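You operate a simulated robot arm through the tools that you are given. There is no shell and no other tool. Be economical: measure what you need, move in short steps, check, and stop when the job is done.

You are at the controls of a simulated two-armed robot. One attempt, no reset.

JOB
Put the 100 um white element from the top of the side table on top of the brown pins box and the 200 um white element on the blue puck. Take the green jar and leave it on top of the red can on the top of the side table. Put the round grey mould on the lower shelf of the blue rack. Take the o-ring tin on the top of the side table and put it away on the service shelf. Take the red-rimmed cup on the top of the side table and put it away on the mat. Pull the green drawer of the side table open. The order is free. Set down upright: green jar, round grey mould, red-rimmed cup.

The check looks at the end state, three seconds after you hand in, the way a careful person would. Anything else that was tipped, shoved, dropped, spilled or broken makes it a failure.

ROBOT AND FRAMES
Two 7-joint arms with two-finger parallel grippers on one trunk, on a base that drives. Base frame: it is fixed to the floor where the robot stands at the start and does not move with it; the origin is under the middle of the robot, x ahead of it, y to its left, z up; the surface under the hand at the start is at about z = 80. Lengths are in cm, angles in rad, forces in N, time in s.
The left shoulder is at the start at [11, 16.9, 148.6], the right one opposite. With the tool pointing down near the work surface each hand reaches from about 36 to 70 cm from the robot's upright axis, wherever it stands, measured 20 degrees to its own side. Places, roughly: blue puck (6x6x3 cm) [70, -10, 80]; brown pins box [50, -25, 75]; green drawer of the side table [50, -90, 70]; green jar [75, 25, 75]; lower shelf of the blue rack [140, 20, 50]; mat (30x22 cm) [170, -574, 88]; o-ring tin [50, 50, 75]; red can [75, -25, 75]; red-rimmed cup (8x8x10 cm) [50, 10, 80]; round grey mould (6x6x10 cm) [80, 50, 80]; service shelf [260, 170, 100]; white element [50, 0, 75]. Payload 1.57 kg a hand.
The tool frame of a hand sits at the grasp point between the pads (the TCP): z along the fingers, y along the line on which they close. The tips reach 3 cm beyond it. Largest opening 8 cm; finger width 1.7, thickness 1.2; the body of the gripper, 4 by 8.2 cm, starts 8 cm behind the TCP.
Orientation is that of the tool frame in the base frame, as a unit quaternion [x, y, z, w]. With the fingers straight down and closing along the base's y, the tool's x points along the base's -x, its y along +y and its z along -z.

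CONTROLS
- The arms move only by the tool apply_moves. It takes "left_series", "right_series" or both (then of equal length, played together; a hand with none holds still); each is a list of rows, each a list of 7 numbers: the shift along the tool's x, y, z in units of 20 mm (1.0 is 20 mm), then the turn, a rotation vector about the tool's x, y, z in units of 5 degrees (1.0 is 5 degrees), then the opening in per cent of the stroke, from 0 (shut) to 100 (fully open). In form: [[tx, ty, tz, rx, ry, rz, gripper], ...]. A call has 1 to 10 rows; each row shifts and turns the commanded pose from where the row before left it, along the tool's axes as they then stand. A call with a number of a shift or a turn outside -1 to 1 is refused whole. Each row takes 0.2 s and may step no farther than 5 cm and 0.15 rad from the row before; otherwise, or with a gripper value out of range, the whole call is refused. Where a pose cannot be reached the arm comes as near as it can. A force on the tool above 40 N (or 10 N above the force at the start of the call, whichever is more), or a blocked arm, ends the call early, and 0.2 s more pass. Each finger travels about 7.2 cm/s and halts on what it meets, pressing with about 22 N; the grip force reading is that of the motor and also rises with nothing between the fingers. The clock runs only during rows and for 0.2 s after the last one: add rows that do not move to give the fingers time. The reply holds the time, the measured pose of the TCP, the force on the tool along the base axes, the opening and the grip force, in the units named above and with some noise, with the torque about the TCP (base axes, N m) and any sound that the robot's microphone picked up.
- Cameras (640 x 400 px; columns grow to the right, rows downward): "scene" is now at [15.37, -1.24, 166.3]; the picture's right is [-0.19, -0.98, 0.00], its down [-0.79, 0.15, -0.59] and it looks along [0.58, -0.11, -0.80] (base axes); focal length 264 px, centre (320, 200). "left" rides on the left gripper at [7.2, 0.7, -12.2] in its tool frame; the picture's right is [-0.09, 1.00, 0.00], its down [-0.84, -0.08, -0.54] and it looks along [-0.54, -0.05, 0.84] (tool axes); focal length 238 px, centre (320, 200). "right" rides on the right gripper at [7.2, -0.7, -12.2] in its tool frame; the picture's right is [0.09, 1.00, 0.00], its down [-0.84, 0.08, -0.54] and it looks along [-0.54, 0.05, 0.84] (tool axes); focal length 238 px, centre (320, 200). There is no depth. A picture from a camera that has moved, and an enlarged one, comes with that camera's place and axes in the base frame and with its lens.
- grab_frame(camera): a new picture of that camera. It takes no simulated time.
- slide_trunk(by): slides the trunk up (or, below 0, down) by that many cm; the arms and the scene camera ride with it, the base frame stays. It gives what a move gives, with no picture.
- base_move(legs): drives the robot by 1 to 6 legs, each [ahead, left, turn to the left] in cm, cm and rad, along the robot's own axes; the way and the turn of a leg run together, so that a leg with both is an arc; at most 150 cm and 3.142 rad a leg. The arms and the cameras ride along, it lands a little off, and it stops where it bumps. It gives what a move gives.
- aim_head(pan, tilt): turns the head with the scene camera to pan (to the left, within 1.501 rad either way) and tilt (down, from -0.506 to 1.204), counted from straight ahead of the robot. It gives what a move gives.
- inspect(camera, box): a new picture of the part [left, top, right, bottom] of that camera's present view, enlarged. It takes no simulated time.
- close_job(): hands the job in; it is judged then, once.

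Work in short steps. Places have to be worked out from the pictures, the camera data and where the tool is seen: move nearer, look again, correct. Check each grasp and each placing, and mend what went wrong. You have 196 turns and 172 pictures in all, those below and enlarged ones among them. Open the grippers and draw the arms clear of the work before you hand the job in, unless the task says otherwise; then end with one line.

The tools are called after "Emit:" by a JSON object that holds its "method" and its "body". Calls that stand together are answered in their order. apply_moves: Moves the arms, as the interface text tells. Its arguments: {"type":"object","properties":{"left_series":{"type":"array"},"right_series":{"type":"array"}},"required":[]} The other tools are called the same way: slide_trunk (by) slides the trunk up or down; base_move (legs) drives the base; aim_head (pan, tilt) turns the head that bears the scene camera; grab_frame (camera) takes a picture; inspect (camera, box) takes an enlarged picture of a part of a camera's view; close_job () hands the job in.

At the start:

```text
time_s: 0.0
left_position: [70.99, 18.35, 112.82]
left_orientation: [0.0, 1.0, 0.0, 0.0]
left_ft_force: [0.2, -0.3, -0.3]
left_torque: [0.03, 0.04, -0.02]
left_finger_gap: 7.99
left_gripper_force: 0.1
right_position: [60.74, -37.02, 120.64]
right_orientation: [0.0, 1.0, 0.0, -0.001]
right_ft_force: [-0.2, -0.1, 0.6]
right_torque: [-0.03, 0.0, 0.0]
right_finger_gap: 8.03
right_gripper_force: 0.0
trunk travel left (down, up): [-80.0, 9.0]
robot x, y, heading: [0.42, 0.08, -0.001]
head pan, tilt: [-0.194, 0.934]
```

scene: 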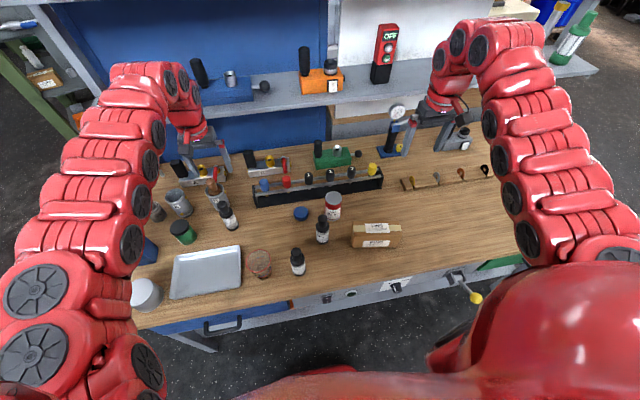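
right: 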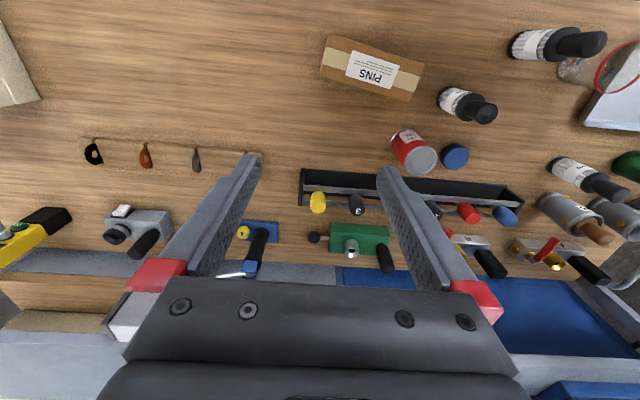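
left: 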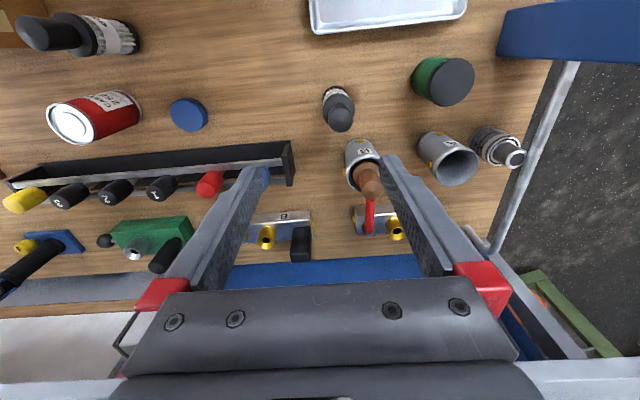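

I start by enlarging the scene to identify the objects.

Emit:
{"method": "inspect", "body": {"camera": "scene", "box": [200, 180, 420, 290]}}

Emit:
{"method": "inspect", "body": {"camera": "scene", "box": [120, 140, 280, 310]}}

Emit:
{"method": "inspect", "body": {"camera": "scene", "box": [300, 80, 520, 210]}}

```text
2.91 times, centred on (310, 235) of scene
camera zoom: at [15.37, -1.24, 166.3], right [-0.19, -0.98, 0.0], down [-0.79, 0.15, -0.59], along [0.58, -0.11, -0.8], focal length 769 px, centre (349, 98)
```

zoom: 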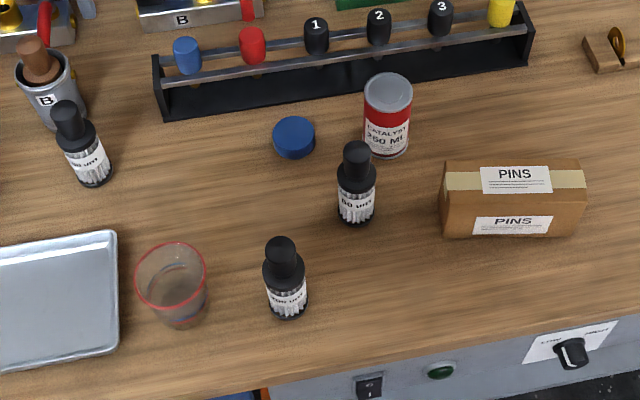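

```text
2.35 times, centred on (200, 225) of scene
camera zoom: at [15.37, -1.24, 166.3], right [-0.19, -0.98, 0.0], down [-0.79, 0.15, -0.59], along [0.58, -0.11, -0.8], focal length 622 px, centre (602, 141)
```

zoom: 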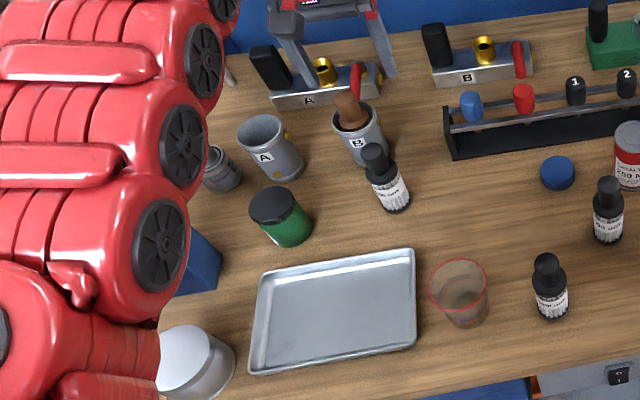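

```text
2.91 times, centred on (410, 145) of scene
camera zoom: at [15.37, -1.24, 166.3], right [-0.19, -0.98, 0.0], down [-0.79, 0.15, -0.59], along [0.58, -0.11, -0.8], focal length 769 px, centre (58, 360)
```

zoom: 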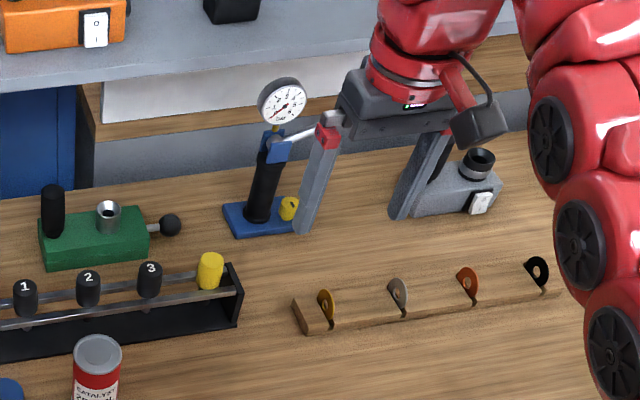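

I need to read the element labels.

Emit:
{"method": "inspect", "body": {"camera": "scene", "box": [285, 245, 311, 280]}}

Emit:
{"method": "inspect", "body": {"camera": "scene", "box": [310, 212, 336, 247]}}

Emit:
{"method": "inspect", "body": {"camera": "scene", "box": [214, 200, 244, 235]}}

```text
11.43 times, centred on (298, 262) of scene
camera zoom: at [15.37, -1.24, 166.3], right [-0.19, -0.98, 0.0], down [-0.79, 0.15, -0.59], along [0.58, -0.11, -0.8], focal length 3022 px, centre (571, -514)
```

zoom: 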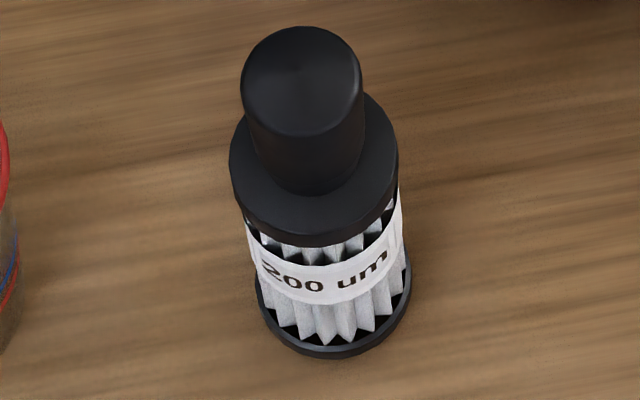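

```text
11.43 times, centred on (323, 230) of scene
camera zoom: at [15.37, -1.24, 166.3], right [-0.19, -0.98, 0.0], down [-0.79, 0.15, -0.59], along [0.58, -0.11, -0.8], focal length 3022 px, centre (286, -137)
```

zoom: 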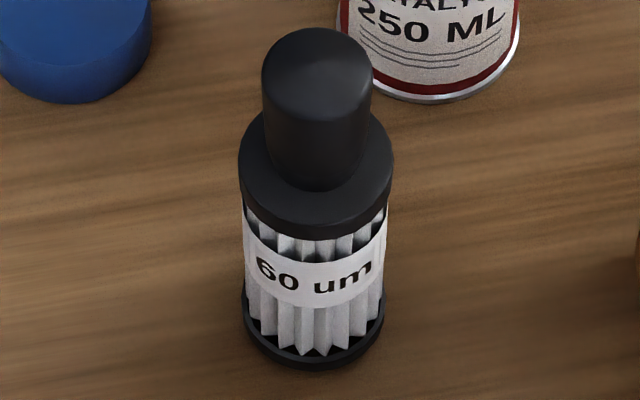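

```text
11.43 times, centred on (229, 218) of scene
camera zoom: at [15.37, -1.24, 166.3], right [-0.19, -0.98, 0.0], down [-0.79, 0.15, -0.59], along [0.58, -0.11, -0.8], focal length 3022 px, centre (1360, 0)
```

zoom: 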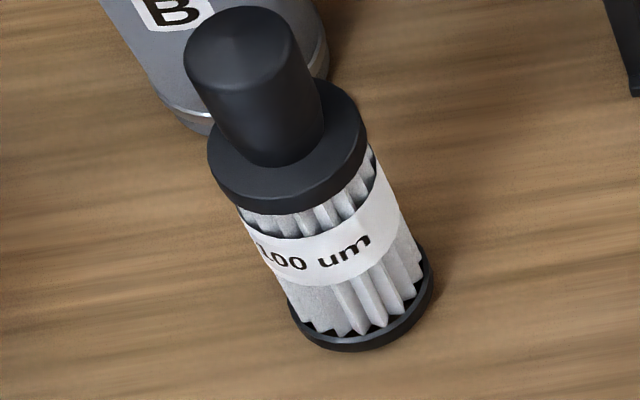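

The 200 um stands near (50,0), the 100 um near (72,21), and the 60 um is a distractor. Next I survey the surroundings with the head.

Emit:
{"method": "aim_head", "body": {"pan": 0.0, "tilt": 0.45}}

Emit:
{"method": "grab_frame", "body": {"camera": "scene"}}

Emit:
{"method": "aim_head", "body": {"pan": 0.9, "tilt": 0.4}}

Emit:
{"method": "grab_frame", "body": {"camera": "scene"}}

Emit:
{"method": "aim_head", "body": {"pan": -0.9, "tilt": 0.4}}

Emit:
{"method": "grab_frame", "body": {"camera": "scene"}}

Emit:
{"method": "aim_head", "body": {"pan": -1.4, "tilt": 0.3}}

Emit:
{"method": "grab_frame", "body": {"camera": "scene"}}

```text
time_s: 0.9
left_position: [71.12, 18.36, 113.01]
left_orientation: [-0.001, 1.0, 0.0, 0.0]
left_ft_force: [-0.5, 0.1, -0.2]
left_torque: [0.01, -0.01, 0.0]
left_finger_gap: 8.01
left_gripper_force: 0.1
right_position: [60.75, -37.05, 120.56]
right_orientation: [0.001, 1.0, 0.0, 0.0]
right_ft_force: [-0.3, 0.3, -0.3]
right_torque: [0.02, -0.01, 0.0]
right_finger_gap: 8.0
right_gripper_force: 0.2
trunk travel left (down, up): [-80.0, 9.0]
robot x, y, heading: [-0.1, -0.12, -0.004]
head pan, tilt: [0.0, 0.45]
```

```text
162 pictures are left
camera scene: at [17.33, 0.17, 170.38], right [0.0, -1.0, 0.0], down [-0.44, 0.0, -0.9], along [0.9, 0.0, -0.44], focal length 264 px, centre (320, 200)
```

scene: 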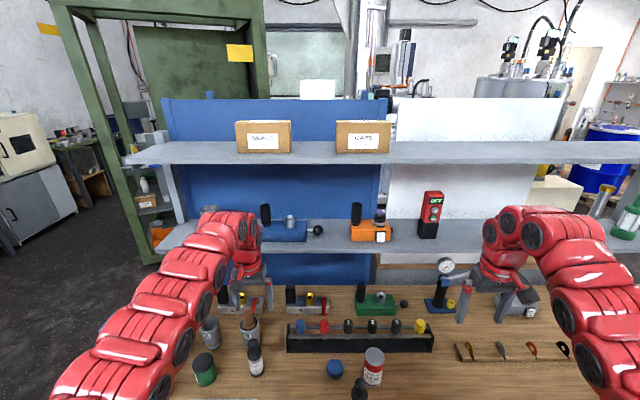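

```text
time_s: 2.1
left_position: [71.15, 18.45, 112.96]
left_orientation: [0.0, 1.0, -0.001, -0.001]
left_ft_force: [-0.1, -0.5, 0.2]
left_torque: [0.0, -0.01, 0.0]
left_finger_gap: 8.0
left_gripper_force: 0.0
right_position: [60.77, -37.0, 120.47]
right_orientation: [0.0, 1.0, -0.001, 0.0]
right_ft_force: [-0.6, -0.4, -0.2]
right_torque: [-0.02, 0.03, 0.0]
right_finger_gap: 7.99
right_gripper_force: 0.0
trunk travel left (down, up): [-80.0, 9.0]
robot x, y, heading: [-0.2, -0.29, 0.003]
head pan, tilt: [0.901, 0.4]
```

```text
161 pictures are left
camera scene: at [13.91, 7.43, 170.85], right [0.78, -0.62, 0.0], down [-0.24, -0.3, -0.92], along [0.57, 0.72, -0.39], focal length 264 px, centre (320, 200)
```

scene: 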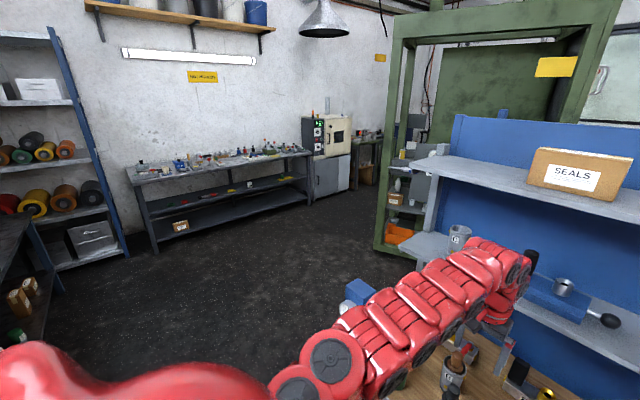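

```text
time_s: 3.9
left_position: [70.99, 18.39, 112.83]
left_orientation: [0.001, 1.0, 0.0, 0.0]
left_ft_force: [-0.2, -0.7, -0.4]
left_torque: [0.03, 0.0, -0.01]
left_finger_gap: 7.98
left_gripper_force: 0.1
right_position: [60.65, -37.03, 120.4]
right_orientation: [0.0, 1.0, 0.0, 0.0]
right_ft_force: [0.1, -0.7, 0.1]
right_torque: [0.01, 0.0, 0.01]
right_finger_gap: 7.99
right_gripper_force: 0.2
trunk travel left (down, up): [-80.0, 9.0]
robot x, y, heading: [-0.08, -0.13, 0.001]
head pan, tilt: [-0.901, 0.4]
```

```text
160 pictures are left
camera scene: at [13.91, -7.08, 170.85], right [-0.78, -0.62, 0.0], down [-0.24, 0.3, -0.92], along [0.57, -0.72, -0.39], focal length 264 px, centre (320, 200)
```

scene: 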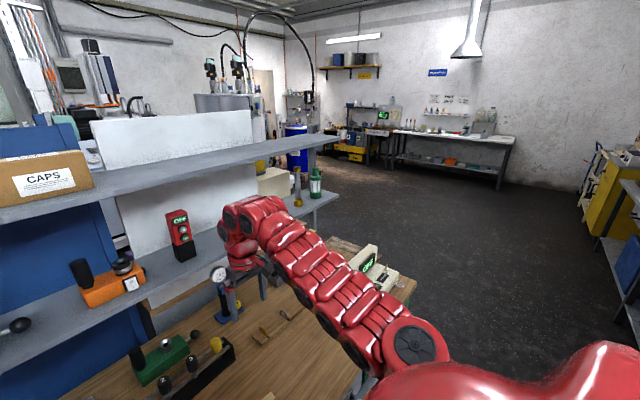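

```text
time_s: 4.8
left_position: [71.12, 18.27, 112.93]
left_orientation: [0.0, 1.0, 0.0, 0.0]
left_ft_force: [-1.2, 0.0, 0.7]
left_torque: [-0.01, -0.01, -0.01]
left_finger_gap: 7.99
left_gripper_force: 0.0
right_position: [60.79, -37.13, 120.52]
right_orientation: [0.0, 1.0, 0.0, 0.0]
right_ft_force: [0.7, 0.7, -0.1]
right_torque: [-0.01, -0.02, 0.01]
right_finger_gap: 8.0
right_gripper_force: 0.0
trunk travel left (down, up): [-80.0, 9.0]
robot x, y, heading: [0.29, 0.06, -0.001]
head pan, tilt: [-1.4, 0.3]
```

```text
159 pictures are left
camera scene: at [9.75, -9.02, 171.78], right [-0.99, -0.17, 0.0], down [-0.05, 0.29, -0.96], along [0.16, -0.94, -0.3], focal length 264 px, centre (320, 200)
```

scene: 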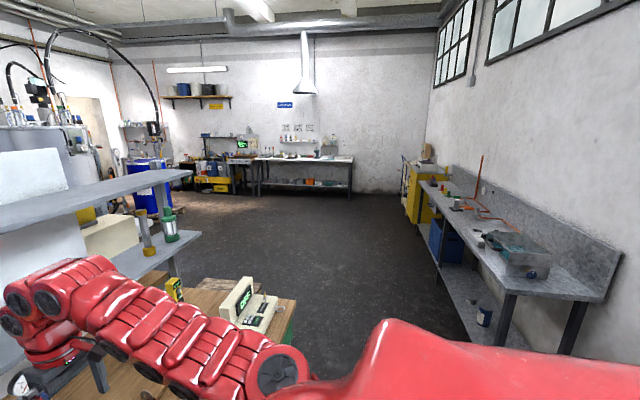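

Far bench carries the mat (y≈-574), so later driving is needed. First I edge toward the table a little and point the head down to work there.

Emit:
{"method": "base_move", "body": {"legs": [[8, 0, 0]]}}

Emit:
{"method": "aim_head", "body": {"pan": 0.0, "tilt": 0.9}}

Emit:
{"method": "grab_frame", "body": {"camera": "scene"}}

```text
time_s: 5.9
left_position: [78.94, 18.41, 113.05]
left_orientation: [0.0, 1.0, 0.0, 0.001]
left_ft_force: [-0.1, 0.3, -0.6]
left_torque: [0.01, -0.03, 0.03]
left_finger_gap: 8.02
left_gripper_force: 0.1
right_position: [68.41, -37.08, 120.54]
right_orientation: [0.0, 1.0, 0.001, 0.001]
right_ft_force: [0.2, -0.5, -0.6]
right_torque: [0.01, 0.0, 0.01]
right_finger_gap: 8.01
right_gripper_force: 0.1
trunk travel left (down, up): [-80.0, 9.0]
robot x, y, heading: [8.39, -0.45, -0.001]
head pan, tilt: [-1.4, 0.3]
```

```text
time_s: 7.4
left_position: [78.87, 18.34, 113.02]
left_orientation: [0.0, 1.0, -0.001, 0.0]
left_ft_force: [-0.9, 0.2, -0.9]
left_torque: [0.04, -0.01, 0.01]
left_finger_gap: 8.01
left_gripper_force: 0.0
right_position: [68.6, -37.13, 120.45]
right_orientation: [0.0, 1.0, 0.001, 0.0]
right_ft_force: [-0.5, 0.4, -0.3]
right_torque: [0.01, -0.03, -0.02]
right_finger_gap: 8.01
right_gripper_force: 0.1
trunk travel left (down, up): [-80.0, 9.0]
robot x, y, heading: [7.65, -0.24, 0.003]
head pan, tilt: [0.0, 0.901]
```

```text
158 pictures are left
camera scene: at [23.6, 0.17, 166.56], right [0.0, -1.0, 0.0], down [-0.78, 0.0, -0.62], along [0.62, 0.0, -0.78], focal length 264 px, centre (320, 200)
```

scene: 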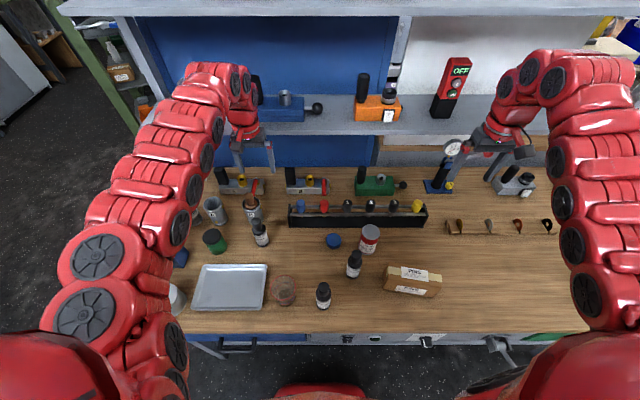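

Moving the right hand over the 200 um element at about (50.3,-1.0).

Emit:
{"method": "apply_moves", "body": {"right_series": [[0.91, 1, 0, 0, 0, 0, 100], [0.91, 1, 0, 0, 0, 0, 100], [0.91, 1, 0, 0, 0, 0, 100], [0.91, 1, 0, 0, 0, 0, 100], [0.91, 1, 0, 0, 0, 0, 100], [0.91, 1, 0, 0, 0, 0, 100], [0.91, 1, 0, 0, 0, 0, 100], [0.91, 1, 0, 0, 0, 0, 100], [0.91, 1, 0, 0, 0, 0, 100], [0.91, 1, 0, 0, 0, 0, 100]]}}

Emit:
{"method": "apply_moves", "body": {"right_series": [[0, 1, 0.5, 0, 0, 0, 100], [0, 1, 0.5, 0, 0, 0, 100], [0, 1, 0.5, 0, 0, 0, 100], [0, 1, 0.5, 0, 0, 0, 100], [0, 1, 0.5, 0, 0, 0, 100], [0, 1, 0.5, 0, 0, 0, 100], [0, 1, 0.5, 0, 0, 0, 100], [0, 1, 0.5, 0, 0, 0, 100]]}}

Emit:
{"method": "grab_frame", "body": {"camera": "right"}}

```text
time_s: 9.6
left_position: [78.97, 18.47, 112.91]
left_orientation: [-0.001, 1.0, 0.0, 0.001]
left_ft_force: [0.1, 1.2, -0.6]
left_torque: [0.05, 0.01, -0.01]
left_finger_gap: 8.01
left_gripper_force: 0.0
right_position: [68.82, -28.31, 121.86]
right_orientation: [0.001, 1.0, 0.001, -0.002]
right_ft_force: [0.7, 0.6, -0.4]
right_torque: [0.02, 0.0, 0.01]
right_finger_gap: 8.0
right_gripper_force: 0.1
right hand out of reach, approached as far as the arm can: row 1, 2, 3, 4, 5, 6, 7, 8, 9, 10
trunk travel left (down, up): [-80.0, 9.0]
robot x, y, heading: [7.95, 0.14, 0.002]
head pan, tilt: [0.0, 0.901]
```

```text
time_s: 11.4
left_position: [79.03, 18.42, 112.95]
left_orientation: [0.0, 1.0, 0.001, 0.0]
left_ft_force: [-0.5, 1.1, 1.5]
left_torque: [0.0, -0.01, -0.01]
left_finger_gap: 8.0
left_gripper_force: 0.0
right_position: [68.89, -28.41, 121.79]
right_orientation: [0.0, 1.0, 0.001, -0.001]
right_ft_force: [-0.2, -0.1, 0.4]
right_torque: [0.0, 0.0, 0.01]
right_finger_gap: 8.01
right_gripper_force: 0.0
right hand out of reach, approached as far as the arm can: row 1, 2, 3, 4, 5, 6, 7, 8
trunk travel left (down, up): [-80.0, 9.0]
robot x, y, heading: [7.91, -0.43, 0.004]
head pan, tilt: [0.0, 0.901]
```

```text
157 pictures are left
camera right: at [61.57, -29.04, 134.09], right [-0.09, 1.0, 0.0], down [0.84, 0.08, 0.54], along [0.54, 0.05, -0.84], focal length 238 px, centre (320, 200)
```

right: 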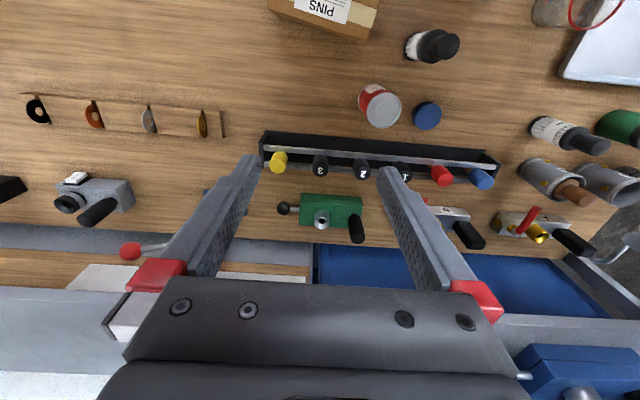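

The arm stalls when folded at that height; I test a pure descent to see how commands continue from here.

Emit:
{"method": "apply_moves", "body": {"right_series": [[0, 0, 1, 0, 0, 0, 100], [0, 0, 1, 0, 0, 0, 100], [0, 0, 1, 0, 0, 0, 100], [0, 0, 1, 0, 0, 0, 100]]}}

```text
time_s: 12.4
left_position: [78.95, 18.4, 112.94]
left_orientation: [-0.001, 1.0, 0.001, 0.0]
left_ft_force: [-0.4, 0.1, 1.0]
left_torque: [-0.02, 0.01, 0.04]
left_finger_gap: 8.0
left_gripper_force: 0.1
right_position: [68.85, -28.31, 121.96]
right_orientation: [0.0, 1.0, 0.001, -0.002]
right_ft_force: [-0.6, 0.0, 0.2]
right_torque: [0.0, 0.01, 0.03]
right_finger_gap: 8.0
right_gripper_force: 0.0
right hand out of reach, approached as far as the arm can: row 1, 2, 3, 4
trunk travel left (down, up): [-80.0, 9.0]
robot x, y, heading: [8.08, 0.18, 0.0]
head pan, tilt: [0.0, 0.901]
```

Possibly the command accumulated off-target; I reverse part of it.

Emit:
{"method": "apply_moves", "body": {"right_series": [[-0.9, -1, 0, 0, 0, 0, 100], [-0.9, -1, 0, 0, 0, 0, 100], [-0.9, -1, 0, 0, 0, 0, 100]]}}

```text
time_s: 13.2
left_position: [79.14, 18.35, 112.99]
left_orientation: [-0.001, 1.0, 0.001, -0.001]
left_ft_force: [0.8, -0.2, -0.6]
left_torque: [-0.02, 0.02, 0.0]
left_finger_gap: 8.0
left_gripper_force: 0.0
right_position: [74.48, -34.37, 121.81]
right_orientation: [0.002, 1.0, 0.0, 0.0]
right_ft_force: [0.1, -0.3, 0.3]
right_torque: [-0.01, 0.02, -0.02]
right_finger_gap: 7.99
right_gripper_force: 0.0
trunk travel left (down, up): [-80.0, 9.0]
robot x, y, heading: [7.79, -0.29, -0.003]
head pan, tilt: [0.0, 0.901]
```

Commands restart from the actual pose. Now I test descending from here.

Emit:
{"method": "apply_moves", "body": {"right_series": [[0, 0, 1, 0, 0, 0, 100], [0, 0, 1, 0, 0, 0, 100], [0, 0, 1, 0, 0, 0, 100], [0, 0, 1, 0, 0, 0, 100]]}}

```text
time_s: 14.2
left_position: [79.15, 18.37, 112.81]
left_orientation: [0.0, 1.0, 0.0, -0.002]
left_ft_force: [0.5, 0.5, -0.6]
left_torque: [-0.01, -0.02, -0.05]
left_finger_gap: 8.03
left_gripper_force: 0.0
right_position: [74.34, -34.3, 113.75]
right_orientation: [-0.001, 1.0, 0.0, -0.001]
right_ft_force: [-0.5, -0.4, 0.9]
right_torque: [-0.02, -0.01, 0.0]
right_finger_gap: 8.0
right_gripper_force: 0.0
trunk travel left (down, up): [-80.0, 9.0]
robot x, y, heading: [8.31, -0.06, -0.001]
head pan, tilt: [0.0, 0.901]
```

Descent works; continue low over the table toward the target.

Emit:
{"method": "apply_moves", "body": {"right_series": [[0.3, 0.5, 1, 0, 0, 0, 100], [0.3, 0.5, 1, 0, 0, 0, 100], [0.3, 0.5, 1, 0, 0, 0, 100], [0.3, 0.5, 1, 0, 0, 0, 100], [0.5, 1, 0.5, 0, 0, 0, 100], [0.5, 1, 0, 0, 0, 0, 100], [0.5, 1, 0, 0, 0, 0, 100], [0.5, 1, 0, 0, 0, 0, 100]]}}

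```text
time_s: 16.0
left_position: [79.07, 18.45, 112.9]
left_orientation: [0.0, 1.0, -0.001, 0.0]
left_ft_force: [-0.6, 0.1, -0.5]
left_torque: [-0.01, 0.02, -0.05]
left_finger_gap: 8.01
left_gripper_force: 0.0
right_position: [70.69, -22.52, 103.38]
right_orientation: [0.001, 1.0, 0.0, 0.0]
right_ft_force: [0.2, 0.0, -0.1]
right_torque: [-0.02, -0.01, 0.02]
right_finger_gap: 7.99
right_gripper_force: 0.1
right hand out of reach, approached as far as the arm can: row 5, 6, 7, 8
trunk travel left (down, up): [-80.0, 9.0]
robot x, y, heading: [7.92, 0.23, -0.007]
head pan, tilt: [0.0, 0.901]
```

Finding the limits: try moving only inward in x.

Emit:
{"method": "apply_moves", "body": {"right_series": [[0, -0.5, 0, 0, 0, 0, 100], [0.9, 0, 0, 0, 0, 0, 100], [0.9, 0, 0, 0, 0, 0, 100], [0.9, 0, 0, 0, 0, 0, 100], [0.9, 0, 0, 0, 0, 0, 100], [0.9, 0, 0, 0, 0, 0, 100]]}}

```text
time_s: 17.4
left_position: [79.06, 18.4, 112.97]
left_orientation: [0.0, 1.0, 0.0, 0.0]
left_ft_force: [-0.3, 0.8, 1.5]
left_torque: [-0.01, -0.01, -0.01]
left_finger_gap: 8.01
left_gripper_force: 0.1
right_position: [64.89, -24.15, 99.39]
right_orientation: [0.0, 1.0, -0.002, 0.001]
right_ft_force: [-0.4, 0.0, 1.0]
right_torque: [-0.04, 0.01, 0.0]
right_finger_gap: 8.0
right_gripper_force: 0.0
right hand out of reach, approached as far as the arm can: row 2, 3, 4, 5, 6
trunk travel left (down, up): [-80.0, 9.0]
robot x, y, heading: [7.88, -0.16, 0.001]
head pan, tilt: [0.0, 0.901]
```

The arm has a minimum fold radius (~51 cm shoulder-to-wrist), so I raise the trunk fully and step back to widen the window.

Emit:
{"method": "slide_trunk", "body": {"by": 9}}

Emit:
{"method": "base_move", "body": {"legs": [[-9, 0, 0]]}}

Emit:
{"method": "apply_moves", "body": {"right_series": [[0.3, 1, 0.3, 0, 0, 0, 100], [0.3, 1, 0.3, 0, 0, 0, 100], [0.3, 1, 0.3, 0, 0, 0, 100], [0.3, 1, 0.3, 0, 0, 0, 100], [0.3, 1, 0.3, 0, 0, 0, 100], [0.3, 1, 0.3, 0, 0, 0, 100], [0.3, 1, 0.3, 0, 0, 0, 100], [0.3, 1, 0.3, 0, 0, 0, 100], [0.3, 1, 0.3, 0, 0, 0, 100], [0.3, 1, 0.3, 0, 0, 0, 100]]}}

```text
time_s: 18.7
left_position: [79.01, 18.45, 121.92]
left_orientation: [-0.001, 1.0, 0.0, -0.001]
left_ft_force: [0.0, 0.3, 0.2]
left_torque: [0.01, -0.01, -0.01]
left_finger_gap: 7.98
left_gripper_force: 0.0
right_position: [65.16, -24.15, 108.17]
right_orientation: [0.0, 1.0, -0.002, 0.002]
right_ft_force: [-0.5, 0.0, 0.4]
right_torque: [0.02, 0.0, 0.0]
right_finger_gap: 8.02
right_gripper_force: 0.1
trunk travel left (down, up): [-89.0, 0.0]
robot x, y, heading: [7.53, 0.09, -0.001]
head pan, tilt: [0.0, 0.901]
```

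```text
time_s: 19.8
left_position: [70.58, 18.38, 121.7]
left_orientation: [0.0, 1.0, 0.0, -0.001]
left_ft_force: [0.1, -1.0, 0.6]
left_torque: [-0.01, -0.02, -0.02]
left_finger_gap: 7.98
left_gripper_force: 0.1
right_position: [56.47, -24.14, 108.12]
right_orientation: [0.001, 1.0, -0.002, 0.001]
right_ft_force: [-0.1, 0.4, 0.7]
right_torque: [0.02, -0.02, 0.0]
right_finger_gap: 8.01
right_gripper_force: 0.1
trunk travel left (down, up): [-89.0, 0.0]
robot x, y, heading: [-0.88, -0.02, -0.0]
head pan, tilt: [0.0, 0.901]
```

```text
time_s: 22.0
left_position: [70.34, 18.45, 121.86]
left_orientation: [0.001, 1.0, 0.0, 0.0]
left_ft_force: [-0.1, -0.4, -0.8]
left_torque: [0.0, 0.0, -0.01]
left_finger_gap: 8.0
left_gripper_force: 0.1
right_position: [50.3, -4.13, 102.33]
right_orientation: [0.0, 1.0, -0.001, 0.001]
right_ft_force: [0.5, -0.4, -0.5]
right_torque: [-0.01, 0.0, 0.02]
right_finger_gap: 8.0
right_gripper_force: 0.2
trunk travel left (down, up): [-89.0, 0.0]
robot x, y, heading: [-0.91, 0.24, -0.002]
head pan, tilt: [0.0, 0.901]
```

Reach works now. I move the last 3 cm over and take a picture to align.

Emit:
{"method": "apply_moves", "body": {"right_series": [[0, 0.75, 0, 0, 0, 0, 100], [0, 0.75, 0, 0, 0, 0, 100]]}}

Emit:
{"method": "grab_frame", "body": {"camera": "right"}}

```text
time_s: 22.6
left_position: [70.32, 18.37, 121.92]
left_orientation: [0.001, 1.0, 0.001, 0.0]
left_ft_force: [0.0, -0.9, 0.4]
left_torque: [0.0, 0.0, 0.0]
left_finger_gap: 7.98
left_gripper_force: 0.1
right_position: [50.3, -1.07, 102.25]
right_orientation: [0.002, 1.0, -0.002, 0.002]
right_ft_force: [-0.5, 0.0, 0.1]
right_torque: [-0.02, 0.02, -0.03]
right_finger_gap: 8.0
right_gripper_force: 0.0
trunk travel left (down, up): [-89.0, 0.0]
robot x, y, heading: [-0.94, -0.03, -0.004]
head pan, tilt: [0.0, 0.901]
```

```text
156 pictures are left
camera right: at [42.97, -1.69, 114.45], right [-0.09, 1.0, 0.0], down [0.84, 0.08, 0.54], along [0.54, 0.05, -0.84], focal length 238 px, centre (320, 200)
```

right: 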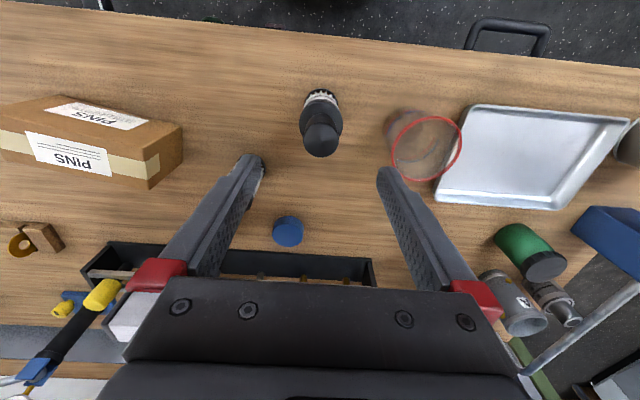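

Knob top is at about (49.8,-1.0). Descending to z≈92 and gripping the knob.

Emit:
{"method": "apply_moves", "body": {"right_series": [[0.2, 0, 0.85, 0, 0, 0, 100], [0, 0, 0.85, 0, 0, 0, 100], [0, 0, 0.85, 0, 0, 0, 100], [0, 0, 0.85, 0, 0, 0, 100], [0, 0, 0.85, 0, 0, 0, 100], [0, 0, 0.8, 0, 0, 0, 100], [0, 0, 0, 0, 0, 0, 20], [0, 0, 0, 0, 0, 0, 10], [0, 0, 0, 0, 0, 0, 10], [0, 0, 0, 0, 0, 0, 10]]}}

Emit:
{"method": "grab_frame", "body": {"camera": "right"}}

```text
time_s: 24.8
left_position: [70.33, 18.33, 121.94]
left_orientation: [0.0, 1.0, 0.001, -0.001]
left_ft_force: [0.7, -0.1, 0.0]
left_torque: [0.04, -0.02, 0.01]
left_finger_gap: 7.99
left_gripper_force: 0.1
right_position: [49.76, -1.28, 92.12]
right_orientation: [0.001, 1.0, -0.002, 0.001]
right_ft_force: [0.4, 0.2, 0.6]
right_torque: [0.03, 0.01, -0.01]
right_finger_gap: 4.46
right_gripper_force: 22.1
trunk travel left (down, up): [-89.0, 0.0]
robot x, y, heading: [-0.97, -0.03, 0.002]
head pan, tilt: [0.0, 0.901]
```

```text
155 pictures are left
camera right: at [42.5, -1.82, 104.36], right [-0.09, 1.0, 0.0], down [0.84, 0.08, 0.54], along [0.54, 0.05, -0.84], focal length 238 px, centre (320, 200)
```

right: 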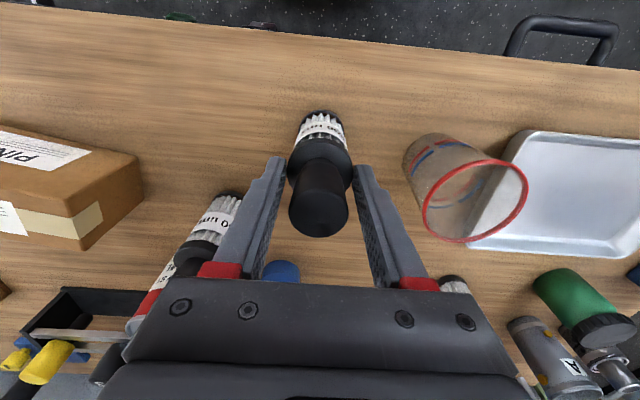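

Gap 4.46 means the tips caught the flange; I reopen, lower 2.5 cm for a fuller grip and close again.

Emit:
{"method": "apply_moves", "body": {"right_series": [[0, 0, 0, 0, 0, 0, 90], [0, 0, 0, 0, 0, 0, 90], [0, 0, 0.65, 0, 0, 0, 90], [0, 0, 0.65, 0, 0, 0, 90], [0, 0, 0, 0, 0, 0, 20], [0, 0, 0, 0, 0, 0, 20], [0, 0, 0, 0, 0, 0, 20], [0, 0, 0, 0, 0, 0, 20]]}}

Emit:
{"method": "apply_moves", "body": {"right_series": [[0, 0, -1, 0, 0, 0, 20], [0, 0, -1, 0, 0, 0, 20], [0, 0, -1, 0, 0, 0, 20]]}}

Emit:
{"method": "grab_frame", "body": {"camera": "right"}}

```text
time_s: 26.6
left_position: [70.21, 18.36, 121.87]
left_orientation: [0.001, 1.0, 0.0, -0.001]
left_ft_force: [0.3, -0.3, 0.7]
left_torque: [-0.02, -0.01, 0.0]
left_finger_gap: 7.96
left_gripper_force: 0.1
right_position: [49.85, -1.2, 89.5]
right_orientation: [0.001, 1.0, -0.002, 0.001]
right_ft_force: [-0.3, 0.4, 0.3]
right_torque: [0.03, -0.02, -0.02]
right_finger_gap: 4.49
right_gripper_force: 22.7
trunk travel left (down, up): [-89.0, 0.0]
robot x, y, heading: [-0.92, -0.02, -0.007]
head pan, tilt: [0.0, 0.901]
```

```text
time_s: 27.4
left_position: [70.23, 18.29, 121.85]
left_orientation: [0.001, 1.0, 0.0, -0.001]
left_ft_force: [0.3, 1.1, 0.5]
left_torque: [0.04, -0.02, 0.02]
left_finger_gap: 8.01
left_gripper_force: 0.1
right_position: [49.78, -1.22, 95.46]
right_orientation: [0.001, 1.0, -0.003, 0.002]
right_ft_force: [-0.1, -0.5, -0.3]
right_torque: [0.0, -0.04, 0.01]
right_finger_gap: 4.48
right_gripper_force: 22.5
trunk travel left (down, up): [-89.0, 0.0]
robot x, y, heading: [-0.98, 0.01, -0.006]
head pan, tilt: [0.0, 0.901]
```

```text
154 pictures are left
camera right: at [42.55, -1.83, 107.66], right [-0.09, 1.0, 0.0], down [0.84, 0.08, 0.54], along [0.54, 0.05, -0.84], focal length 238 px, centre (320, 200)
```

right: 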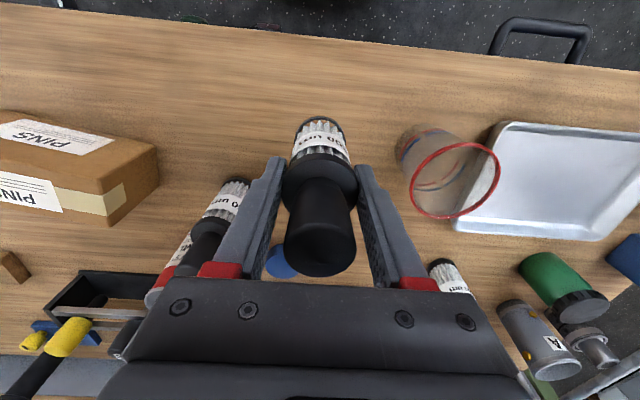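

Element lifted. I check the puck with an enlarged scene view.

Emit:
{"method": "inspect", "body": {"camera": "scene", "box": [250, 180, 410, 280]}}

```text
4.00 times, centred on (330, 230) of scene
camera zoom: at [14.89, 0.17, 175.55], right [0.0, -1.0, 0.0], down [-0.78, 0.0, -0.62], along [0.62, 0.0, -0.78], focal length 1058 px, centre (280, 80)
```

zoom: 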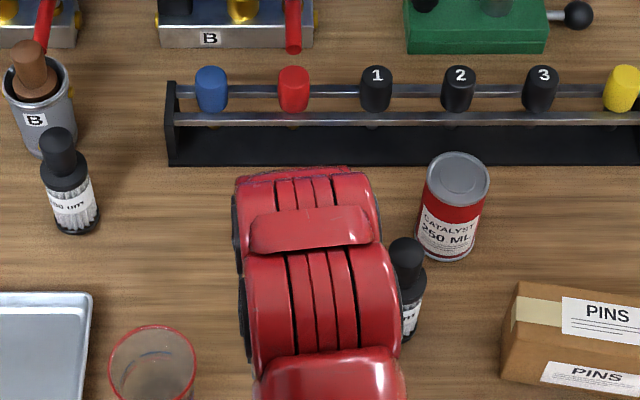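

Moving toward the puck, skirting the 60 um bottle, then looking.

Emit:
{"method": "apply_moves", "body": {"right_series": [[0, 0.5, -1, 0, 0, 0, 20], [-0.5, 0.5, -1, 0, 0, 0, 20], [-1, 0.5, 0, 0, 0, 0, 20], [-1, 0, 0, 0, 0, 0, 20], [-1, 0, 0, 0, 0, 0, 20], [-1, 0, 0, 0, 0, 0, 20], [-1, 0, 0, 0, 0, 0, 20], [-0.5, 0, 0, 0, 0, 0, 20]]}}

Emit:
{"method": "grab_frame", "body": {"camera": "right"}}

Emit:
{"method": "grab_frame", "body": {"camera": "left"}}

```text
time_s: 29.2
left_position: [70.3, 18.32, 121.83]
left_orientation: [0.001, 1.0, 0.0, -0.001]
left_ft_force: [-1.1, -0.2, 0.2]
left_torque: [0.0, -0.02, 0.04]
left_finger_gap: 7.98
left_gripper_force: 0.0
right_position: [61.91, 1.83, 99.5]
right_orientation: [0.002, 1.0, -0.003, 0.001]
right_ft_force: [-0.2, 0.0, -0.9]
right_torque: [-0.02, 0.01, -0.04]
right_finger_gap: 4.46
right_gripper_force: 22.1
trunk travel left (down, up): [-89.0, 0.0]
robot x, y, heading: [-0.83, -0.06, 0.0]
head pan, tilt: [0.0, 0.901]
```

```text
152 pictures are left
camera right: at [54.58, 1.15, 111.7], right [-0.09, 1.0, 0.0], down [0.84, 0.08, 0.54], along [0.54, 0.05, -0.84], focal length 238 px, centre (320, 200)
```

right: 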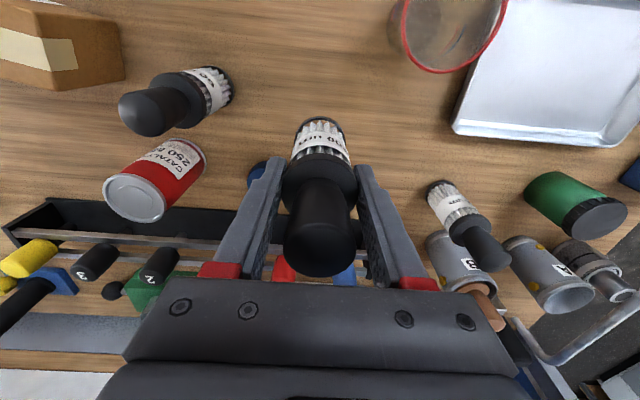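

```text
151 pictures are left
camera left: at [63.18, 18.95, 134.11], right [0.09, 1.0, 0.0], down [0.84, -0.08, 0.54], along [0.54, -0.05, -0.84], focal length 238 px, centre (320, 200)
```

left: 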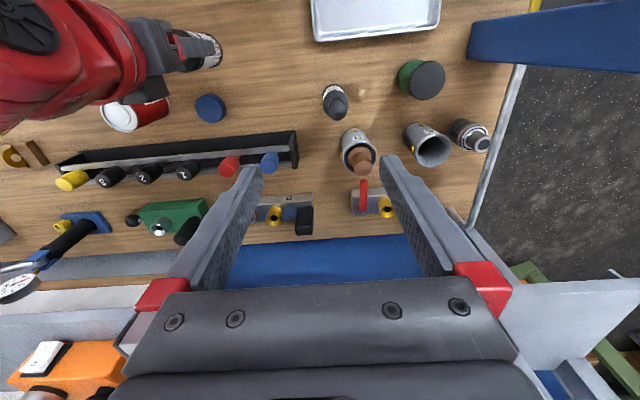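

Moving over the puck at about (71.2,-4.8), staying high, then checking from the left camera.

Emit:
{"method": "apply_moves", "body": {"right_series": [[-1, -0.3, 0, 0, 0, 0, 20], [-1, -0.6, 0, 0, 0, 0, 20], [-1, -0.8, 0, 0, 0, 0, 20], [-1, -0.8, 0, 0, 0, 0, 20], [-0.65, -0.8, 0, 0, 0, 0, 20], [0, 0, 0.5, 0, 0, 0, 20]]}}

Emit:
{"method": "inspect", "body": {"camera": "left", "box": [140, 40, 300, 140]}}

Emit:
{"method": "inspect", "body": {"camera": "right", "box": [240, 80, 400, 180]}}

```text
time_s: 30.6
left_position: [70.37, 18.28, 121.9]
left_orientation: [0.0, 1.0, 0.0, 0.0]
left_ft_force: [0.2, 0.0, 0.8]
left_torque: [0.01, -0.01, 0.02]
left_finger_gap: 8.02
left_gripper_force: 0.1
right_position: [67.04, -4.07, 99.33]
right_orientation: [0.001, 1.0, -0.003, 0.0]
right_ft_force: [-0.3, -0.3, -0.8]
right_torque: [0.02, 0.01, -0.02]
right_finger_gap: 4.44
right_gripper_force: 22.5
right hand out of reach, approached as far as the arm can: row 3, 4, 5, 6
trunk travel left (down, up): [-89.0, 0.0]
robot x, y, heading: [-0.49, -0.22, -0.006]
head pan, tilt: [0.0, 0.901]
```

```text
4.00 times, centred on (220, 90) of left
camera zoom: at [63.14, 18.94, 134.14], right [0.09, 1.0, 0.0], down [0.84, -0.08, 0.54], along [0.54, -0.05, -0.84], focal length 953 px, centre (720, 640)
```

zoom: 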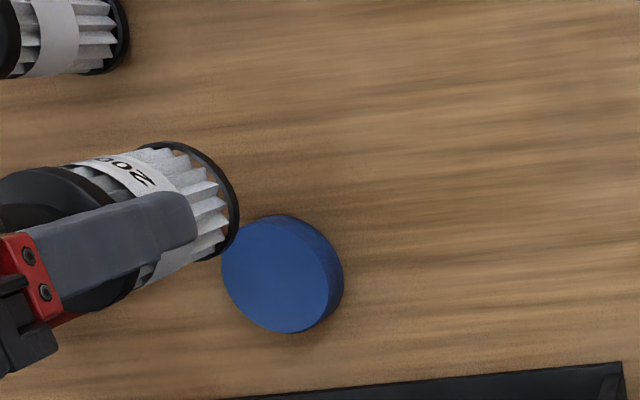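

```text
4.00 times, centred on (320, 130) of right
camera zoom: at [59.75, -4.66, 111.53], right [-0.09, 1.0, 0.0], down [0.84, 0.08, 0.54], along [0.54, 0.05, -0.84], focal length 953 px, centre (320, 480)
```

zoom: 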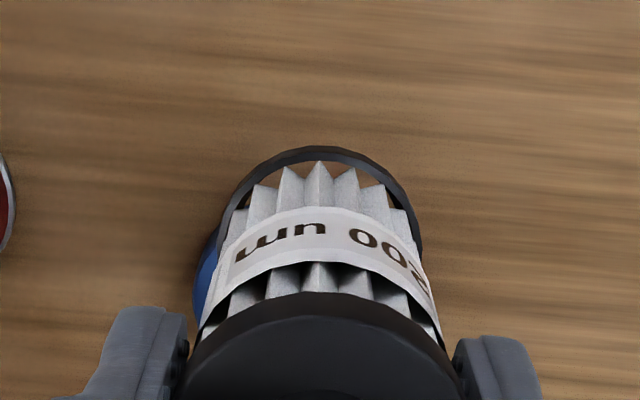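

Out of reach by 4 cm, so I drive ahead 5 cm with the element held high.

Emit:
{"method": "base_move", "body": {"legs": [[5, 0, 0]]}}

Emit:
{"method": "inspect", "body": {"camera": "left", "box": [140, 20, 300, 120]}}

```text
time_s: 31.5
left_position: [74.64, 18.31, 122.27]
left_orientation: [0.001, 1.0, 0.001, 0.003]
left_ft_force: [-0.6, -0.3, -0.5]
left_torque: [0.01, -0.05, 0.0]
left_finger_gap: 7.99
left_gripper_force: 0.1
right_position: [71.55, -4.01, 99.78]
right_orientation: [0.0, 1.0, -0.002, 0.005]
right_ft_force: [-1.4, 0.1, -1.3]
right_torque: [0.05, -0.02, 0.0]
right_finger_gap: 4.46
right_gripper_force: 21.8
trunk travel left (down, up): [-89.0, 0.0]
robot x, y, heading: [4.25, 0.17, -0.005]
head pan, tilt: [0.0, 0.901]
```

```text
4.00 times, centred on (220, 70) of left
camera zoom: at [67.43, 18.92, 134.5], right [0.09, 1.0, 0.0], down [0.83, -0.08, 0.55], along [0.54, -0.05, -0.84], focal length 953 px, centre (720, 720)
```

zoom: 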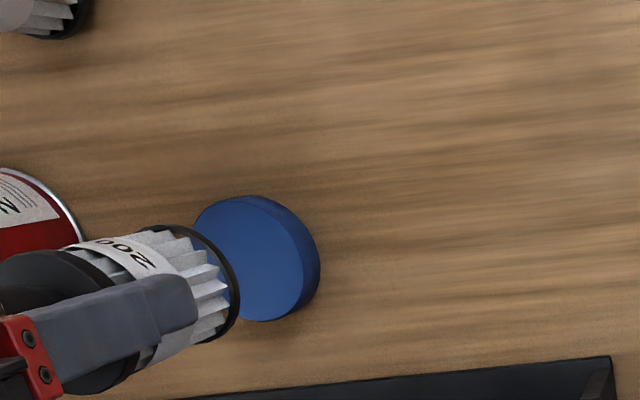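

Puck top is at (71.7,-4.6); the element is 0.6 cm off in y. Correct and lower to just above the puck.

Emit:
{"method": "apply_moves", "body": {"right_series": [[0, -0.3, 0.5, 0, 0, 0, 20], [0, 0, 0.7, 0, 0, 0, 20], [0, 0, 0.7, 0, 0, 0, 20], [0, 0, 0.7, 0, 0, 0, 20], [0, 0, 0.7, 0, 0, 0, 20], [0, 0, 0.1, 0, 0, 0, 20], [0, 0, 0.1, 0, 0, 0, 20]]}}

Emit:
{"method": "inspect", "body": {"camera": "left", "box": [140, 20, 300, 120]}}

```text
time_s: 33.1
left_position: [75.27, 18.22, 121.89]
left_orientation: [0.001, 1.0, 0.001, 0.0]
left_ft_force: [-0.7, 0.1, -0.7]
left_torque: [0.01, -0.01, 0.03]
left_finger_gap: 8.01
left_gripper_force: 0.0
right_position: [70.51, -5.15, 94.59]
right_orientation: [0.002, 1.0, -0.001, 0.002]
right_ft_force: [-0.2, 0.2, -0.7]
right_torque: [0.0, 0.01, 0.04]
right_finger_gap: 4.48
right_gripper_force: 21.7
right hand out of reach, approached as far as the arm can: row 2, 3, 4, 5
trunk travel left (down, up): [-89.0, 0.0]
robot x, y, heading: [4.29, -0.53, 0.002]
head pan, tilt: [0.0, 0.901]
```

```text
4.00 times, centred on (220, 70) of left
camera zoom: at [68.07, 18.92, 134.15], right [0.09, 1.0, 0.0], down [0.84, -0.08, 0.54], along [0.54, -0.05, -0.84], focal length 953 px, centre (720, 720)
```

zoom: 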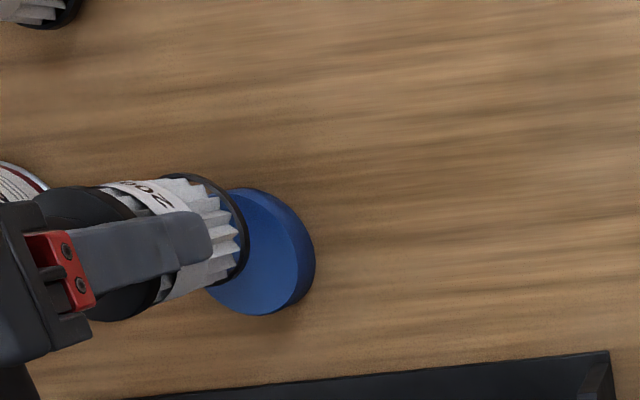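

Still slightly out of reach at lower height: retract a bit, drive ahead 5 cm more.

Emit:
{"method": "apply_moves", "body": {"right_series": [[0.8, 0.1, -0.8, 0, 0, 0, 20], [0.8, 0.1, -0.2, 0, 0, 0, 20]]}}

Emit:
{"method": "base_move", "body": {"legs": [[5, 0, 0]]}}

Emit:
{"method": "inspect", "body": {"camera": "left", "box": [140, 0, 300, 100]}}

```text
time_s: 33.7
left_position: [75.13, 18.32, 121.97]
left_orientation: [0.001, 1.0, 0.0, 0.0]
left_ft_force: [-0.1, 0.1, 0.1]
left_torque: [-0.01, 0.02, 0.02]
left_finger_gap: 8.01
left_gripper_force: 0.1
right_position: [67.13, -4.68, 96.64]
right_orientation: [0.001, 1.0, -0.002, 0.001]
right_ft_force: [0.2, 0.0, -1.2]
right_torque: [-0.01, -0.02, -0.01]
right_finger_gap: 4.48
right_gripper_force: 21.8
trunk travel left (down, up): [-89.0, 0.0]
robot x, y, heading: [3.96, -0.08, -0.004]
head pan, tilt: [0.0, 0.901]
```

```text
time_s: 34.6
left_position: [79.43, 18.31, 122.36]
left_orientation: [0.0, 1.0, 0.0, 0.003]
left_ft_force: [-0.4, -0.3, 0.8]
left_torque: [-0.02, -0.06, 0.01]
left_finger_gap: 7.99
left_gripper_force: 0.1
right_position: [71.79, -4.64, 97.02]
right_orientation: [0.001, 1.0, -0.002, 0.005]
right_ft_force: [0.5, 0.7, -0.6]
right_torque: [0.0, -0.04, -0.03]
right_finger_gap: 4.47
right_gripper_force: 22.5
trunk travel left (down, up): [-89.0, 0.0]
robot x, y, heading: [9.02, 0.16, -0.004]
head pan, tilt: [0.0, 0.901]
```

```text
4.00 times, centred on (220, 50) of left
camera zoom: at [72.28, 18.94, 134.54], right [0.09, 1.0, 0.0], down [0.83, -0.08, 0.55], along [0.54, -0.05, -0.84], focal length 953 px, centre (720, 800)
```

zoom: 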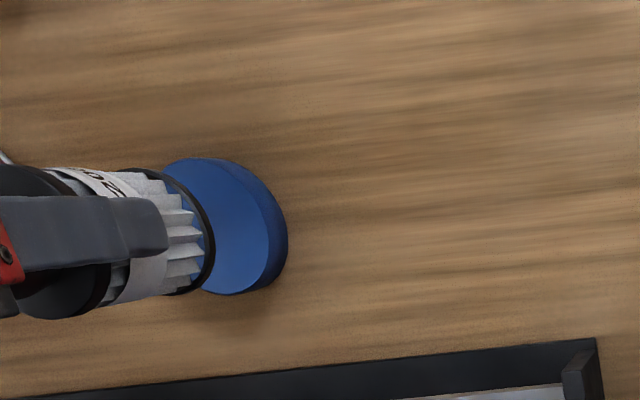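

Aligned in y; lower to just above the puck with a small x correction.

Emit:
{"method": "apply_moves", "body": {"right_series": [[0, 0, 0, 0, 0, 0, 20], [0.25, 0, 0.5, 0, 0, 0, 20], [0, 0, 0.5, 0, 0, 0, 20], [0, 0, 0.5, 0, 0, 0, 20], [0, 0, 0.3, 0, 0, 0, 20]]}}

Emit:
{"method": "inspect", "body": {"camera": "left", "box": [140, 0, 300, 100]}}

Emit:
{"method": "inspect", "body": {"camera": "right", "box": [240, 80, 400, 180]}}

```text
time_s: 35.8
left_position: [80.07, 18.34, 122.05]
left_orientation: [0.0, 1.0, 0.0, 0.0]
left_ft_force: [-0.8, -0.9, -0.1]
left_torque: [-0.02, 0.0, 0.0]
left_finger_gap: 8.03
left_gripper_force: 0.0
right_position: [71.71, -4.58, 93.12]
right_orientation: [0.001, 1.0, -0.001, 0.003]
right_ft_force: [-0.3, -0.2, -1.6]
right_torque: [0.0, -0.04, 0.01]
right_finger_gap: 4.46
right_gripper_force: 22.0
trunk travel left (down, up): [-89.0, 0.0]
robot x, y, heading: [8.97, 0.11, 0.002]
head pan, tilt: [0.0, 0.901]
```

```text
4.00 times, centred on (220, 50) of left
camera zoom: at [72.9, 18.94, 134.19], right [0.09, 1.0, 0.0], down [0.84, -0.08, 0.54], along [0.54, -0.05, -0.84], focal length 953 px, centre (720, 800)
```

zoom: 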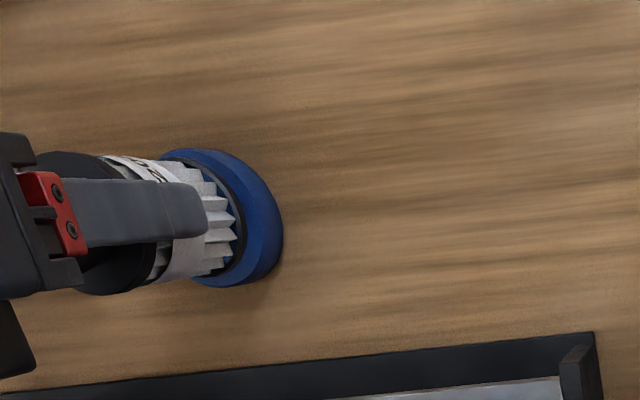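

```text
4.00 times, centred on (320, 130) of right
camera zoom: at [64.37, -5.23, 105.18], right [-0.09, 1.0, 0.0], down [0.83, 0.08, 0.55], along [0.54, 0.05, -0.84], focal length 953 px, centre (320, 480)
```

zoom: 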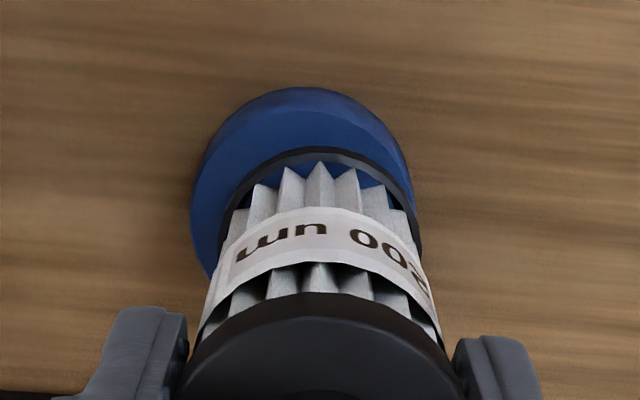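

Shift y by -0.4 and x by -0.2, then lower gently to contact.

Emit:
{"method": "apply_moves", "body": {"right_series": [[0.1, -0.2, 0, 0, 0, 0, 20], [0, 0, 0.1, 0, 0, 0, 20], [0, 0, 0.1, 0, 0, 0, 20], [0, 0, 0.1, 0, 0, 0, 20], [0, 0, 0, 0, 0, 0, 20]]}}

Emit:
{"method": "inspect", "body": {"camera": "right", "box": [240, 80, 400, 180]}}

```text
time_s: 37.0
left_position: [80.14, 18.32, 121.97]
left_orientation: [-0.001, 1.0, 0.0, 0.001]
left_ft_force: [-0.3, -0.5, 0.0]
left_torque: [-0.03, 0.03, 0.0]
left_finger_gap: 7.98
left_gripper_force: 0.0
right_position: [71.48, -5.08, 92.41]
right_orientation: [0.001, 1.0, -0.002, 0.003]
right_ft_force: [0.2, 0.2, -1.0]
right_torque: [-0.04, 0.01, 0.02]
right_finger_gap: 4.44
right_gripper_force: 22.0
trunk travel left (down, up): [-89.0, 0.0]
robot x, y, heading: [8.99, -0.24, -0.003]
head pan, tilt: [0.0, 0.901]
```

```text
4.00 times, centred on (320, 130) of right
camera zoom: at [64.22, -5.65, 104.6], right [-0.09, 1.0, 0.0], down [0.84, 0.08, 0.54], along [0.54, 0.05, -0.84], focal length 953 px, centre (320, 480)
```

zoom: 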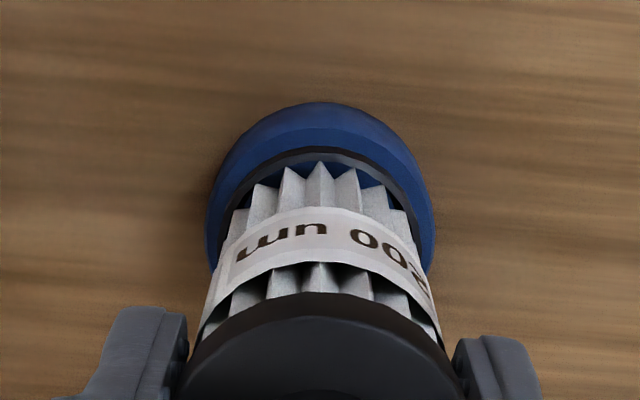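

Centred. Lower in small steps until there is contact.

Emit:
{"method": "apply_moves", "body": {"right_series": [[0, 0, 0.08, 0, 0, 0, 20], [0, 0, 0.08, 0, 0, 0, 20], [0, 0, 0, 0, 0, 0, 20]]}}

```text
time_s: 37.8
left_position: [80.22, 18.29, 122.0]
left_orientation: [0.0, 1.0, 0.0, 0.0]
left_ft_force: [-0.1, 0.2, 0.1]
left_torque: [-0.01, 0.02, 0.02]
left_finger_gap: 8.01
left_gripper_force: 0.0
right_position: [71.67, -4.91, 92.08]
right_orientation: [0.001, 1.0, -0.002, 0.001]
right_ft_force: [0.0, 0.6, -0.4]
right_torque: [0.02, -0.03, -0.02]
right_finger_gap: 4.48
right_gripper_force: 22.1
trunk travel left (down, up): [-89.0, 0.0]
robot x, y, heading: [9.35, -0.05, -0.002]
head pan, tilt: [0.0, 0.901]
```

Emit:
{"method": "apply_moves", "body": {"right_series": [[0, 0, 0.08, 0, 0, 0, 20], [0, 0, 0.08, 0, 0, 0, 20], [0, 0, 0, 0, 0, 0, 20]]}}

Emit:
{"method": "inspect", "body": {"camera": "left", "box": [140, 0, 300, 100]}}

```text
time_s: 38.6
left_position: [79.93, 18.36, 121.93]
left_orientation: [-0.001, 1.0, 0.0, 0.0]
left_ft_force: [-0.4, -0.7, 0.9]
left_torque: [0.0, 0.02, -0.02]
left_finger_gap: 7.98
left_gripper_force: 0.0
right_position: [71.5, -4.99, 91.97]
right_orientation: [0.001, 1.0, 0.0, 0.003]
right_ft_force: [-0.1, 1.5, 14.4]
right_torque: [0.32, -0.05, 0.03]
right_finger_gap: 4.47
right_gripper_force: 22.7
trunk travel left (down, up): [-89.0, 0.0]
robot x, y, heading: [9.38, 0.11, -0.003]
head pan, tilt: [0.0, 0.901]
```

```text
4.00 times, centred on (220, 50) of left
camera zoom: at [72.8, 18.98, 134.25], right [0.09, 1.0, 0.0], down [0.84, -0.08, 0.54], along [0.54, -0.05, -0.84], focal length 953 px, centre (720, 800)
```

zoom: 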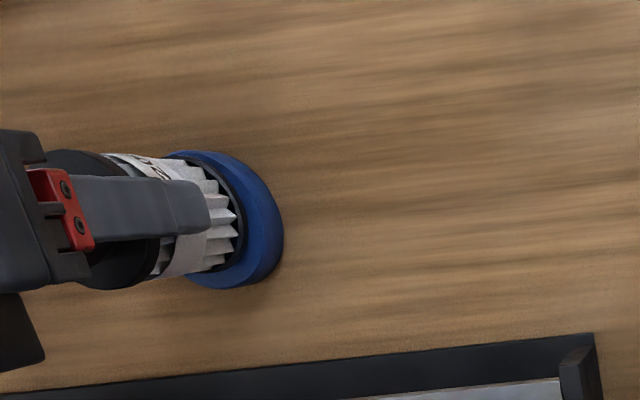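

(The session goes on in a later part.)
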